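You operate a simulated robot arm through the tools that you are given. There is no shell and no other tool. Be economical: measure what you need, move in short steps, check, and stop when the job is done.

Carry out the task below with a simulated robot arm. There is one attempt and no reset: what you move stays moved.

TASK
Press the green button three times.
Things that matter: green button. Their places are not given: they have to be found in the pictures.

It is judged by the outcome, as a careful person would: the job done as asked, and still so three seconds after it is handed in. It fails if anything else is knocked over, pushed out of place, dropped, spilled or broken.

THE ROBOT
A 6-joint arm with a two-finger parallel gripper, fixed in place. Base frame: the origin is at the foot of the arm, x ahead of it, y to its left, z up. Lengths are in mm, angles in degrees, forces in N, time in s.
Its first joint turns from -66.0 to 66.0 degrees. Payload 2.1 kg.
Tool frame: the origin (TCP) lies between the finger pads and is the grasp point; the fingertips stand 30 mm ahead of it; z points along the fingers, y is the line along which they close. The gripper opens to 94 mm. The fingers are 28 mm wide and 10 mm thick; the gripper's body (50 by 96 mm) begins 55 mm behind the TCP.
Orientation is that of the tool frame in the base frame, as a unit quaternion [w, x, y, z]. With the fingers straight down and closing along the base's y, the tool's x points along the base's -x, its y along +y and its z along -z.

THE INTERFACE
- The arm moves only by the tool servo_tool. Its argument "motion" is a list of rows, each a list of 7 numbers: the shift along the tool's x, y, z in units of 25 mm (1.0 is 25 mm), then the turn, a rotation vector about the tool's x, y, z in units of 8 degrees (1.0 is 8 degrees), then the finger opening in mm, from 0 to 94. In form: [[tx, ty, tz, ax, ay, az, gripper], ...]. A call has 1 to 20 rows; each row shifts and turns the commanded pose from where the row before left it, along the tool's axes as they then stand. A call with a number of a shift or a turn outside -1 to 1 is refused whole. A row lasts 0.2 s, in which the tool goes at most 50 mm and 8.6 degrees; a call with a longer step from one row to the next is refused whole, and so is a gripper value outside its range. A pose out of reach is approached as far as the arm can. The call stops where the force on the tool passes 40 N (or 10 N more than at its start, if that is more) or the arm is blocked; 0.2 s more then pass. The fingers move at their own pace (about 72 mm/s each) and stop on an object; they squeeze with about 26 N. The grip force told is the motor's: it shows also when the fingers shut on nothing. Time passes only in rows, and 0.2 s behind the last, so rows that do not move let the fingers close. It gives the time, the measured TCP pose, the force on the tool (base axes), the opening and the grip force at its end, in the units of the frame above (readings bear some noise), and new pictures: "show" is both (left out), scene, wrist or none.
- Cameras (640 x 400 px; columns grow to the right, rows downward): "scene" is fixed at [38.1, -355.4, 512]; the picture's right is [0.91, -0.41, 0.00], its down [-0.13, -0.28, -0.95] and it looks along [0.39, 0.87, -0.31] (base axes); focal length 352 px, centre (320, 200). "wrist" rides on the gripper at [-37, 0, -58] in the tool frame; the picture's right is [0.00, -1.00, 0.00], its down [0.97, 0.00, -0.24] and it looks along [0.24, 0.00, 0.97] (tool axes); focal length 218 px, centre (320, 200).
- measure_at(camera, pixels): for up to 12 pixels [column, row] of the newest picture of that camera ("zoom" is the newest enlarged one), the place [x, y, z] in the base frame of the surface seen there, good to about 2 mm. No time passes.
- enlarge(camera, box): a new picture of the part [left, top, right, bottom] of that camera's present view, enlarged. No time passes.
- hand_in(): hands the job in; it is judged then, once.

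Work in short steps. Measure before you move; look again where a grasp or a placing could have gone wrong, and mend it. You have 60 turns and 120 pictures in all, the two below and enlarged ones among them. Open the gripper and draw the arm clear of the work before you hand the job in, unless the task says otherwise; then end with one line.

The tools are called after "Emit:" by a JSON object that holds its "fn" and its "kwargs". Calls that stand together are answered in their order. servo_tool: Moves the arm, as the interface text tells. Its arguments: {"type":"object","properties":{"motion":{"type":"array"},"show":{"type":"string","enum":["both","scene","wrist","none"]}},"required":["motion"]} The other tools are called the same way: measure_at (camera, pixels) gives the place of the surface under pixels of a picture; enlarge (camera, box) takes an enlarged picture of a part of a camera's view; hand_in () hands the job in.

At the start:

```text
t: 0.0
tcp_pos: [296.4, 242.3, 263.7]
tool_rot: [0.0, 0.0, 1.0, 0.0]
force: [-0.2, -0.8, -0.9]
gripper_width: 93.9
grip_force: 0.0
```

scene: 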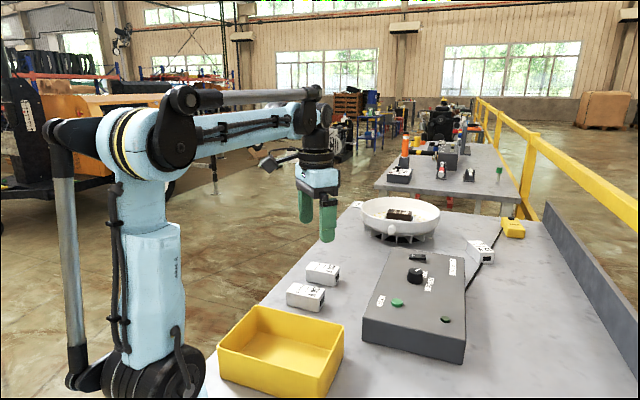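
wrist: 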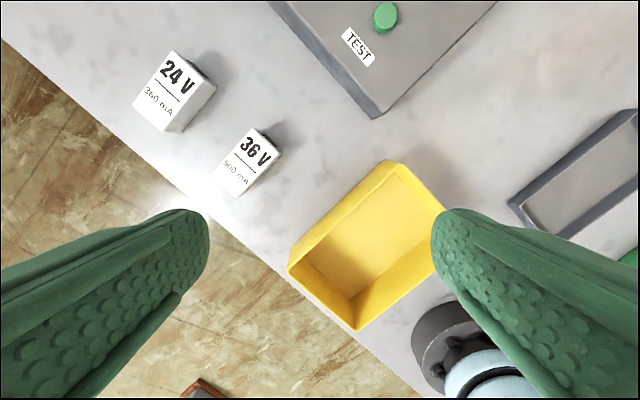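

The scene shows a control box with a green button near (397,302) and another small green thing near (445,319). I'll enlarge to inspect and measure.

Emit:
{"fn": "enlarge", "kwargs": {"camera": "scene", "box": [350, 230, 510, 370]}}

Emit:
{"fn": "measure_at", "kwargs": {"camera": "scene", "pixels": [[397, 301], [397, 304], [445, 318], [445, 320], [415, 275], [380, 300], [410, 330], [450, 290], [418, 257]]}}

Emit:
{"fn": "measure_at", "kwargs": {"camera": "wrist", "pixels": [[385, 14], [386, 30], [420, 40]]}}

```text
2.86 times, centred on (430, 300) of scene
```

zoom: 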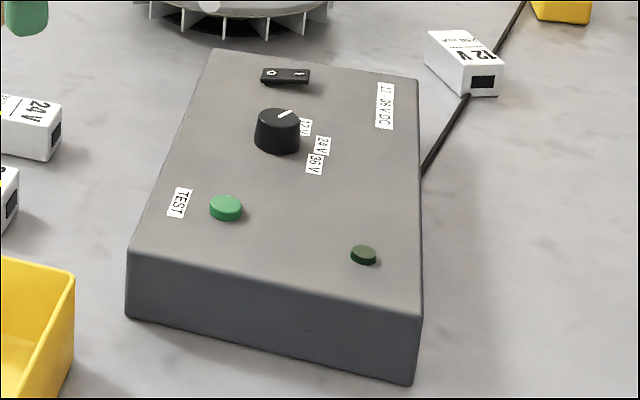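

```text
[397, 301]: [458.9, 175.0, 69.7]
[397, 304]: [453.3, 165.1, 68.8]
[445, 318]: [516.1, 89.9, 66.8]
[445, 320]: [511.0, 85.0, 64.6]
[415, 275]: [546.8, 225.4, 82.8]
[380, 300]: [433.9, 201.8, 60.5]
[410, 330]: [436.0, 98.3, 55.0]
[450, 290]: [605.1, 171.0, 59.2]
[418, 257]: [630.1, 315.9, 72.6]
```

```text
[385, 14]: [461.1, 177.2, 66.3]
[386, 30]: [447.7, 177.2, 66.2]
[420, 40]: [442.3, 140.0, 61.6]
```

The green TEST button is at about (459,175), top z≈69. The dark one (445,319) looks like an unlit lamp. I'll close the fingers and move above the button.

Emit:
{"fn": "servo_tool", "kwargs": {"motion": [[-0.8, -0.33, 0, 0, 0, 0, 0], [-0.8, -0.33, 0, 0, 0, 0, 0], [-0.8, -0.33, 0, 0, 0, 0, 0], [-0.8, -0.33, 0.4, 0, 0, 0, 0], [-0.8, -0.33, 0.4, 0, 0, 0, 0], [-0.8, -0.34, 0.4, 0, 0, 0, 0], [-0.8, -0.34, 0.4, 0, 0, 0, 0], [-0.8, -0.34, 0.4, 0, 0, 0, 0], [0, 0, 0, 0, 0, 0, 0], [0, 0, 0, 0, 0, 0, 0]]}}

Emit:
{"fn": "measure_at", "kwargs": {"camera": "scene", "pixels": [[320, 330], [500, 330], [390, 302], [404, 303], [397, 299], [397, 302]]}}

```text
t: 2.2
tcp_pos: [459.0, 177.0, 214.9]
tool_rot: [0.0, -0.001, 1.0, 0.0]
force: [-0.1, 0.2, 0.7]
gripper_width: 0.0
grip_force: 25.6
```

scene: 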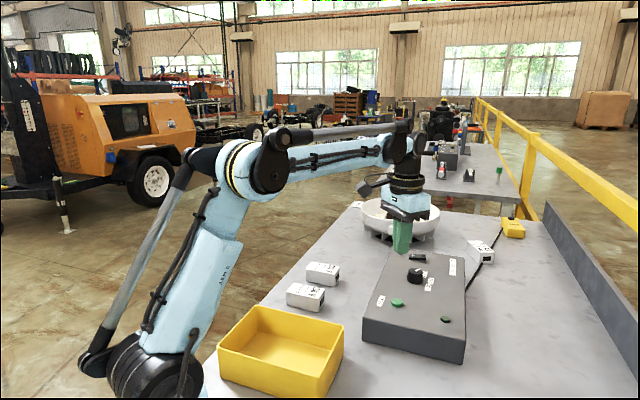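
wrist: 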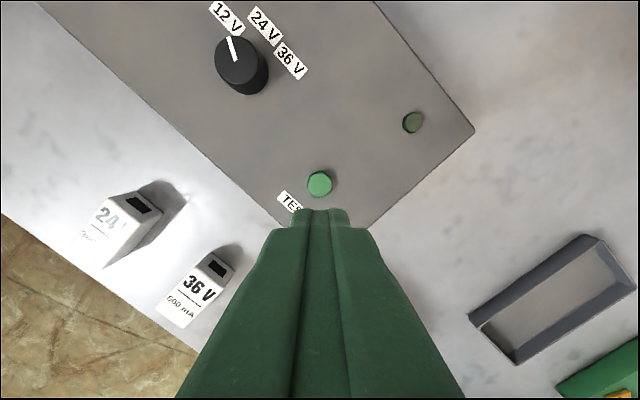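

```text
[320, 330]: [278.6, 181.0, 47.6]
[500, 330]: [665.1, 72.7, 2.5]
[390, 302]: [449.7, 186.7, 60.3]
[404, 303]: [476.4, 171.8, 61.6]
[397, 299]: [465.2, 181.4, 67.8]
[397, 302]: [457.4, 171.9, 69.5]
```

Emit:
{"fn": "measure_at", "kwargs": {"camera": "wrist", "pixels": [[320, 184], [310, 184], [330, 184], [320, 174], [320, 194], [345, 190], [412, 122]]}}

Emit:
{"fn": "enlarge", "kwargs": {"camera": "wrist", "box": [260, 80, 460, 220]}}

```text
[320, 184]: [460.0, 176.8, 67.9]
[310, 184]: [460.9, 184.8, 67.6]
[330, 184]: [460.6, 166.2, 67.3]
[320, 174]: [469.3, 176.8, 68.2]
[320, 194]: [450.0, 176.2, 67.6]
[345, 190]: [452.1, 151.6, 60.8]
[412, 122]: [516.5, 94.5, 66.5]
```

```text
2.86 times, centred on (360, 150) of wrist
```

zoom: 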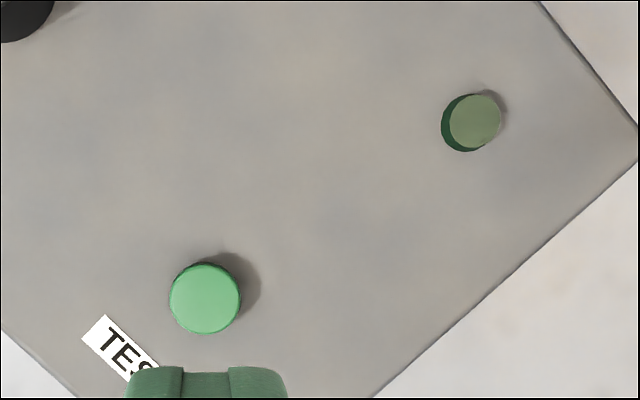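

Button centre is (460,176), top z≈68, panel ≈61. I'll descend until the tips are about 6 mm above it.

Emit:
{"fn": "servo_tool", "kwargs": {"motion": [[-0.04, -0.03, 0.8, 0, 0, 0, 0], [0, 0, 0.8, 0, 0, 0, 0], [0, 0, 0.8, 0, 0, 0, 0], [0, 0, 0.8, 0, 0, 0, 0], [0, 0, 0.6, 0, 0, 0, 0], [0, 0, 0.4, 0, 0, 0, 0], [0, 0, 0.22, 0, 0, 0, 0], [0, 0, 0, 0, 0, 0, 0]]}}

Emit:
{"fn": "enlarge", "kwargs": {"camera": "scene", "box": [350, 230, 510, 370]}}

```text
t: 4.0
tcp_pos: [459.5, 175.6, 102.7]
tool_rot: [0.0, 0.0, 1.0, 0.0]
force: [0.1, 0.3, -0.7]
gripper_width: 0.2
grip_force: 26.0
```

scene: 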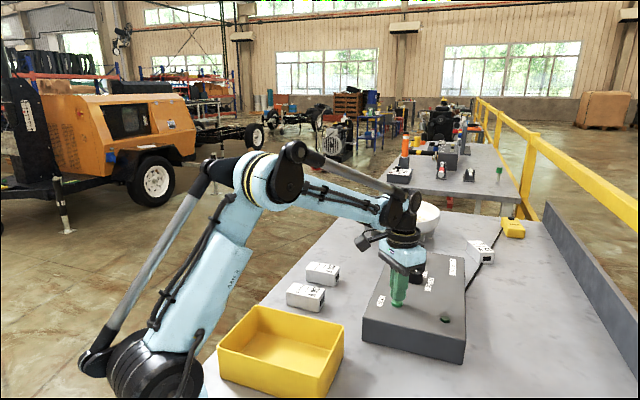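
wrist: 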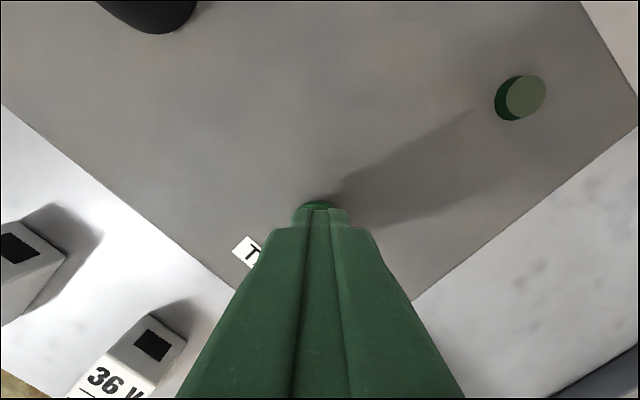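

```text
2.86 times, centred on (430, 300) of scene
```

zoom: 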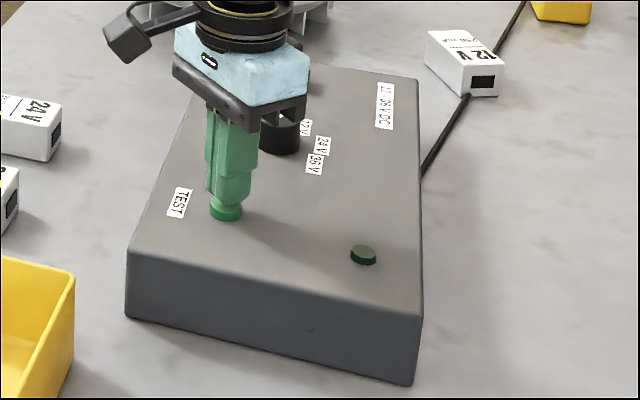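

Tips are at z≈72.7, centred over the button. I press slowly in ~1 mm rows and watch the force and the lamp.

Emit:
{"fn": "servo_tool", "kwargs": {"motion": [[0, 0, 0.1, 0, 0, 0, 0], [0, 0, 0.06, 0, 0, 0, 0], [0, 0, 0.04, 0, 0, 0, 0], [0, 0, 0.04, 0, 0, 0, 0], [0, 0, 0.04, 0, 0, 0, 0], [0, 0, 0, 0, 0, 0, 0]], "show": "scene"}}

Emit:
{"fn": "enlarge", "kwargs": {"camera": "scene", "box": [350, 230, 510, 370]}}

```text
t: 5.4
tcp_pos: [459.3, 175.0, 95.2]
tool_rot: [0.0, 0.001, 1.0, 0.0]
force: [-0.9, 1.2, 2.0]
gripper_width: 0.1
grip_force: 26.0
```

scene: 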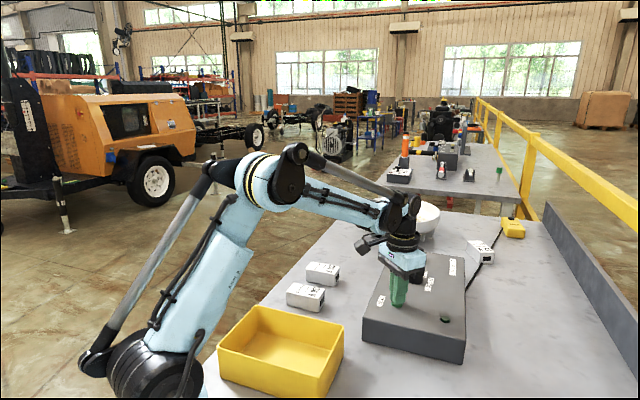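

```text
2.86 times, centred on (430, 300) of scene
```

zoom: 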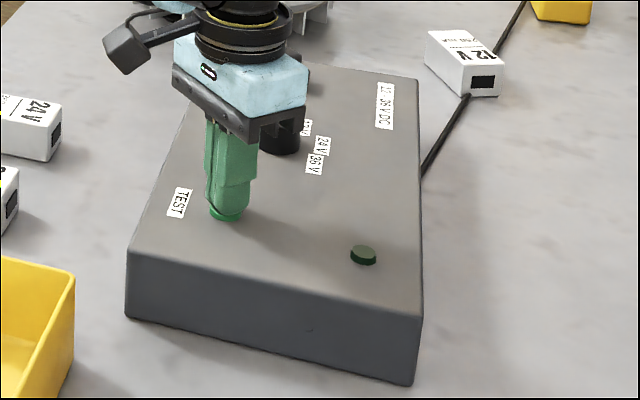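

Force is about 2 N with tips at z≈65, so the button has started to give. I continue down.

Emit:
{"fn": "servo_tool", "kwargs": {"motion": [[0, 0, 0.04, 0, 0, 0, 0], [0, 0, 0.04, 0, 0, 0, 0], [0, 0, 0, 0, 0, 0, 0]], "show": "scene"}}

Emit:
{"fn": "enlarge", "kwargs": {"camera": "scene", "box": [350, 230, 510, 370]}}

```text
t: 6.2
tcp_pos: [458.9, 175.1, 94.9]
tool_rot: [0.001, 0.0, 1.0, 0.0]
force: [2.9, -1.3, 3.9]
gripper_width: 0.0
grip_force: 26.2
```

scene: 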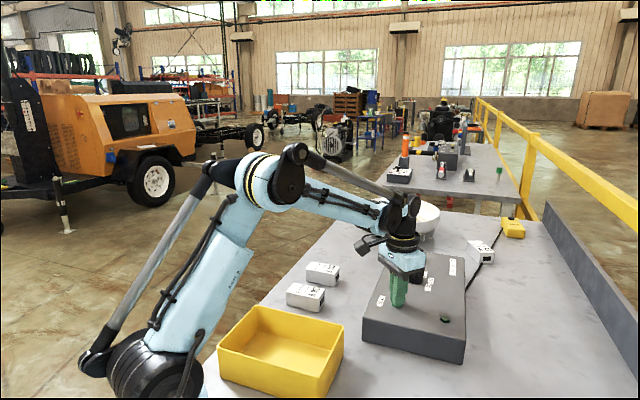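

```text
2.86 times, centred on (430, 300) of scene
```

zoom: 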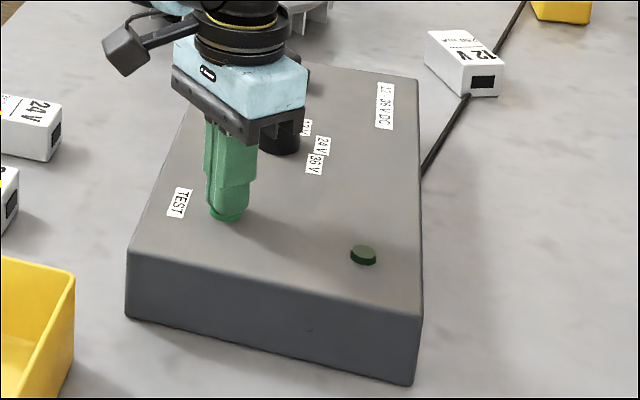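

The tool moved only 0.3 mm of 2 commanded, so it's close to bottoming or at a stiffer stage. I push further, watching the force and lamp.

Emit:
{"fn": "servo_tool", "kwargs": {"motion": [[0, 0, 0.04, 0, 0, 0, 0], [0, 0, 0.04, 0, 0, 0, 0], [0, 0, 0.04, 0, 0, 0, 0], [0, 0, 0, 0, 0, 0, 0]], "show": "none"}}

Emit:
{"fn": "enlarge", "kwargs": {"camera": "scene", "box": [370, 250, 470, 340]}}

```text
t: 6.9
tcp_pos: [458.9, 175.7, 92.3]
tool_rot: [0.001, 0.0, 1.0, 0.0]
force: [-0.8, 0.3, 14.5]
gripper_width: 0.0
grip_force: 26.3
stopped in row 3: the force on the tool passed its limit (the readings are from after the stop); the commanded pose is now the measured one
```

```text
4.44 times, centred on (420, 295) of scene
```

zoom: 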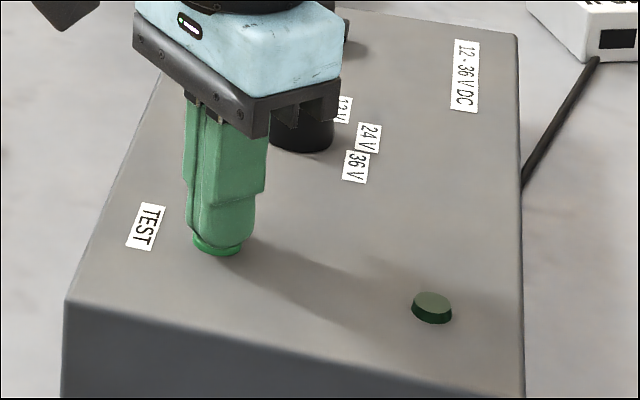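

The force passed 40 N: the button bottomed out at tip z≈62 (press 1). I now rise clear and check that it came back up.

Emit:
{"fn": "servo_tool", "kwargs": {"motion": [[0, 0, -0.2, 0, 0, 0, 0], [0, 0, -0.3, 0, 0, 0, 0], [0, 0, 0, 0, 0, 0, 0]], "show": "none"}}

Emit:
{"fn": "enlarge", "kwargs": {"camera": "scene", "box": [370, 250, 470, 340]}}

```text
t: 7.7
tcp_pos: [457.7, 174.3, 105.2]
tool_rot: [0.001, 0.0, 1.0, 0.0]
force: [0.1, -0.7, 0.2]
gripper_width: 0.1
grip_force: 25.9
```

```text
4.44 times, centred on (420, 295) of scene
```

zoom: 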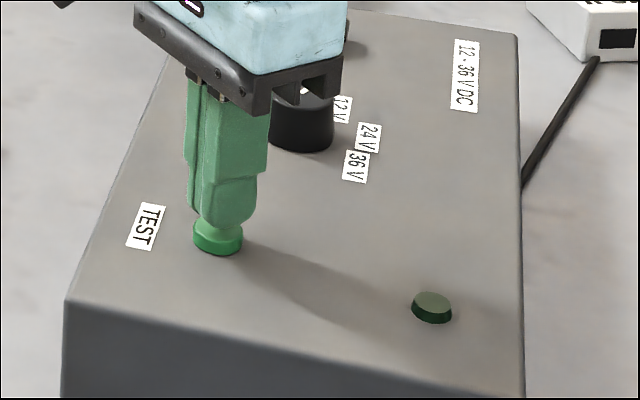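

The button has sprung back up and the force is zero. Press 2, same way, to the stop.

Emit:
{"fn": "servo_tool", "kwargs": {"motion": [[-0.07, 0.05, 0.2, 0, 0, 0, 0], [0, 0, 0.12, 0, 0, 0, 0], [0, 0, 0.06, 0, 0, 0, 0], [0, 0, 0.04, 0, 0, 0, 0], [0, 0, 0.04, 0, 0, 0, 0], [0, 0, 0.04, 0, 0, 0, 0], [0, 0, 0.04, 0, 0, 0, 0], [0, 0, 0.04, 0, 0, 0, 0]], "show": "none"}}

Emit:
{"fn": "enlarge", "kwargs": {"camera": "scene", "box": [370, 250, 470, 340]}}

```text
t: 9.4
tcp_pos: [460.9, 175.5, 93.6]
tool_rot: [0.001, 0.0, 1.0, -0.001]
force: [-0.4, 0.3, 14.0]
gripper_width: 0.0
grip_force: 25.8
stopped in row 8: the force on the tool passed its limit (the readings are from after the stop); the commanded pose is now the measured one
```

```text
4.44 times, centred on (420, 295) of scene
```

zoom: 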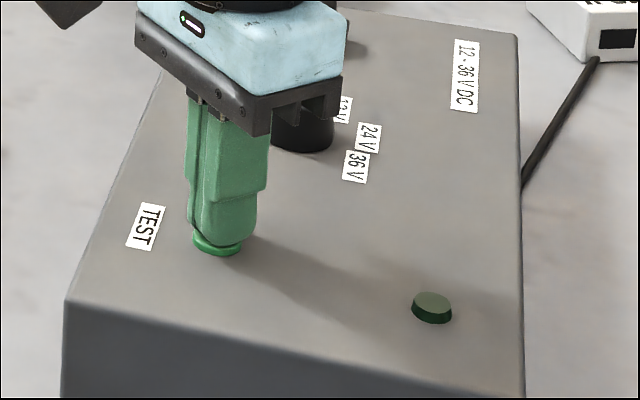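

Press 2 bottomed out (force limit again). I release and check.

Emit:
{"fn": "servo_tool", "kwargs": {"motion": [[0, 0, -0.2, 0, 0, 0, 0], [0, 0, -0.3, 0, 0, 0, 0], [0, 0, 0, 0, 0, 0, 0]], "show": "none"}}

Emit:
{"fn": "enlarge", "kwargs": {"camera": "scene", "box": [370, 250, 470, 340]}}

```text
t: 10.2
tcp_pos: [460.2, 176.6, 106.5]
tool_rot: [0.002, 0.0, 1.0, 0.0]
force: [0.7, 0.8, -0.4]
gripper_width: 0.0
grip_force: 25.8
```

```text
4.44 times, centred on (420, 295) of scene
```

zoom: 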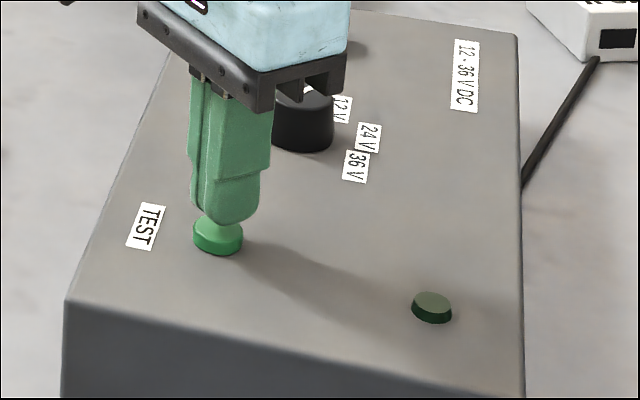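

The button is up again. Press 3.

Emit:
{"fn": "servo_tool", "kwargs": {"motion": [[0, 0, 0.24, 0, 0, 0, 0], [0, 0, 0.12, 0, 0, 0, 0], [0, 0, 0.06, 0, 0, 0, 0], [0, 0, 0.04, 0, 0, 0, 0], [0, 0, 0.04, 0, 0, 0, 0], [0, 0, 0.04, 0, 0, 0, 0], [0, 0, 0.04, 0, 0, 0, 0], [0, 0, 0.04, 0, 0, 0, 0], [0, 0, 0.04, 0, 0, 0, 0]], "show": "none"}}

Emit:
{"fn": "enlarge", "kwargs": {"camera": "scene", "box": [370, 250, 470, 340]}}

```text
t: 11.8
tcp_pos: [460.7, 175.8, 94.3]
tool_rot: [0.0, 0.0, 1.0, 0.0]
force: [-1.2, -0.1, 14.4]
gripper_width: 0.1
grip_force: 26.6
stopped in row 7: the force on the tool passed its limit (the readings are from after the stop); the commanded pose is now the measured one
```

```text
4.44 times, centred on (420, 295) of scene
```

zoom: 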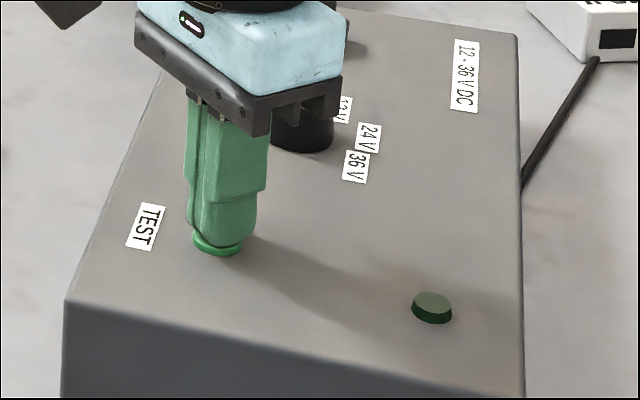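

Press 3 bottomed out like the others. I rise well clear, then open the gripper and check the scene.

Emit:
{"fn": "servo_tool", "kwargs": {"motion": [[0, 0, -0.3, 0, 0, 0, 0], [0, 0, -0.8, 0, 0, 0, 0], [0, 0, -1, 0, 0, 0, 0], [0, 0, -1, 0, 0, 0, 0], [0, 0, -1, 0, 0, 0, 0], [0, 0, -1, 0, 0, 0, 94], [0, 0, 0, 0, 0, 0, 94], [0, 0, 0, 0, 0, 0, 94], [0, 0, 0, 0, 0, 0, 94], [0, 0, 0, 0, 0, 0, 94]]}}

Emit:
{"fn": "enlarge", "kwargs": {"camera": "scene", "box": [350, 230, 510, 370]}}

```text
t: 14.0
tcp_pos: [458.5, 178.1, 219.7]
tool_rot: [0.001, 0.0, 1.0, 0.0]
force: [-0.2, -0.3, -0.8]
gripper_width: 93.9
grip_force: 0.1
```

scene: 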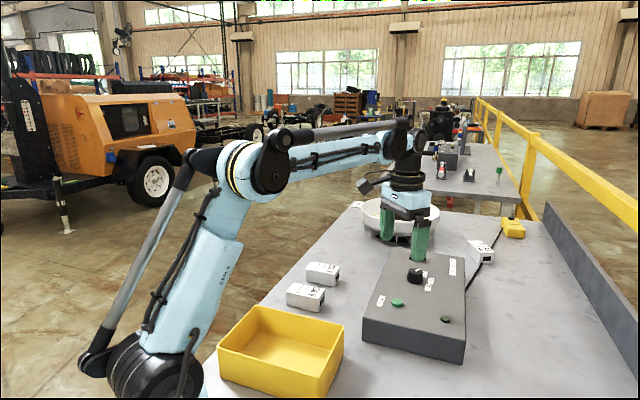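
wrist: 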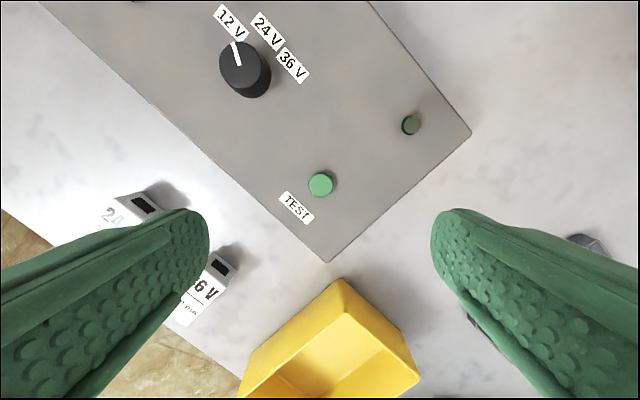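

```text
2.86 times, centred on (430, 300) of scene
```

zoom: 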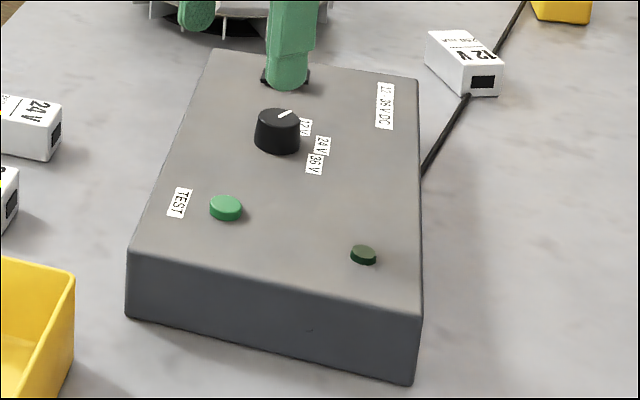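

The button is up, the box is where it was and nothing else has moved, so I hand in.

Emit:
{"fn": "hand_in", "kwargs": {}}

```text
The job is handed in.
```

I pressed the green TEST button three times. Each press went all the way down and the button sprang back up. The gripper is open and clear, and nothing else moved.
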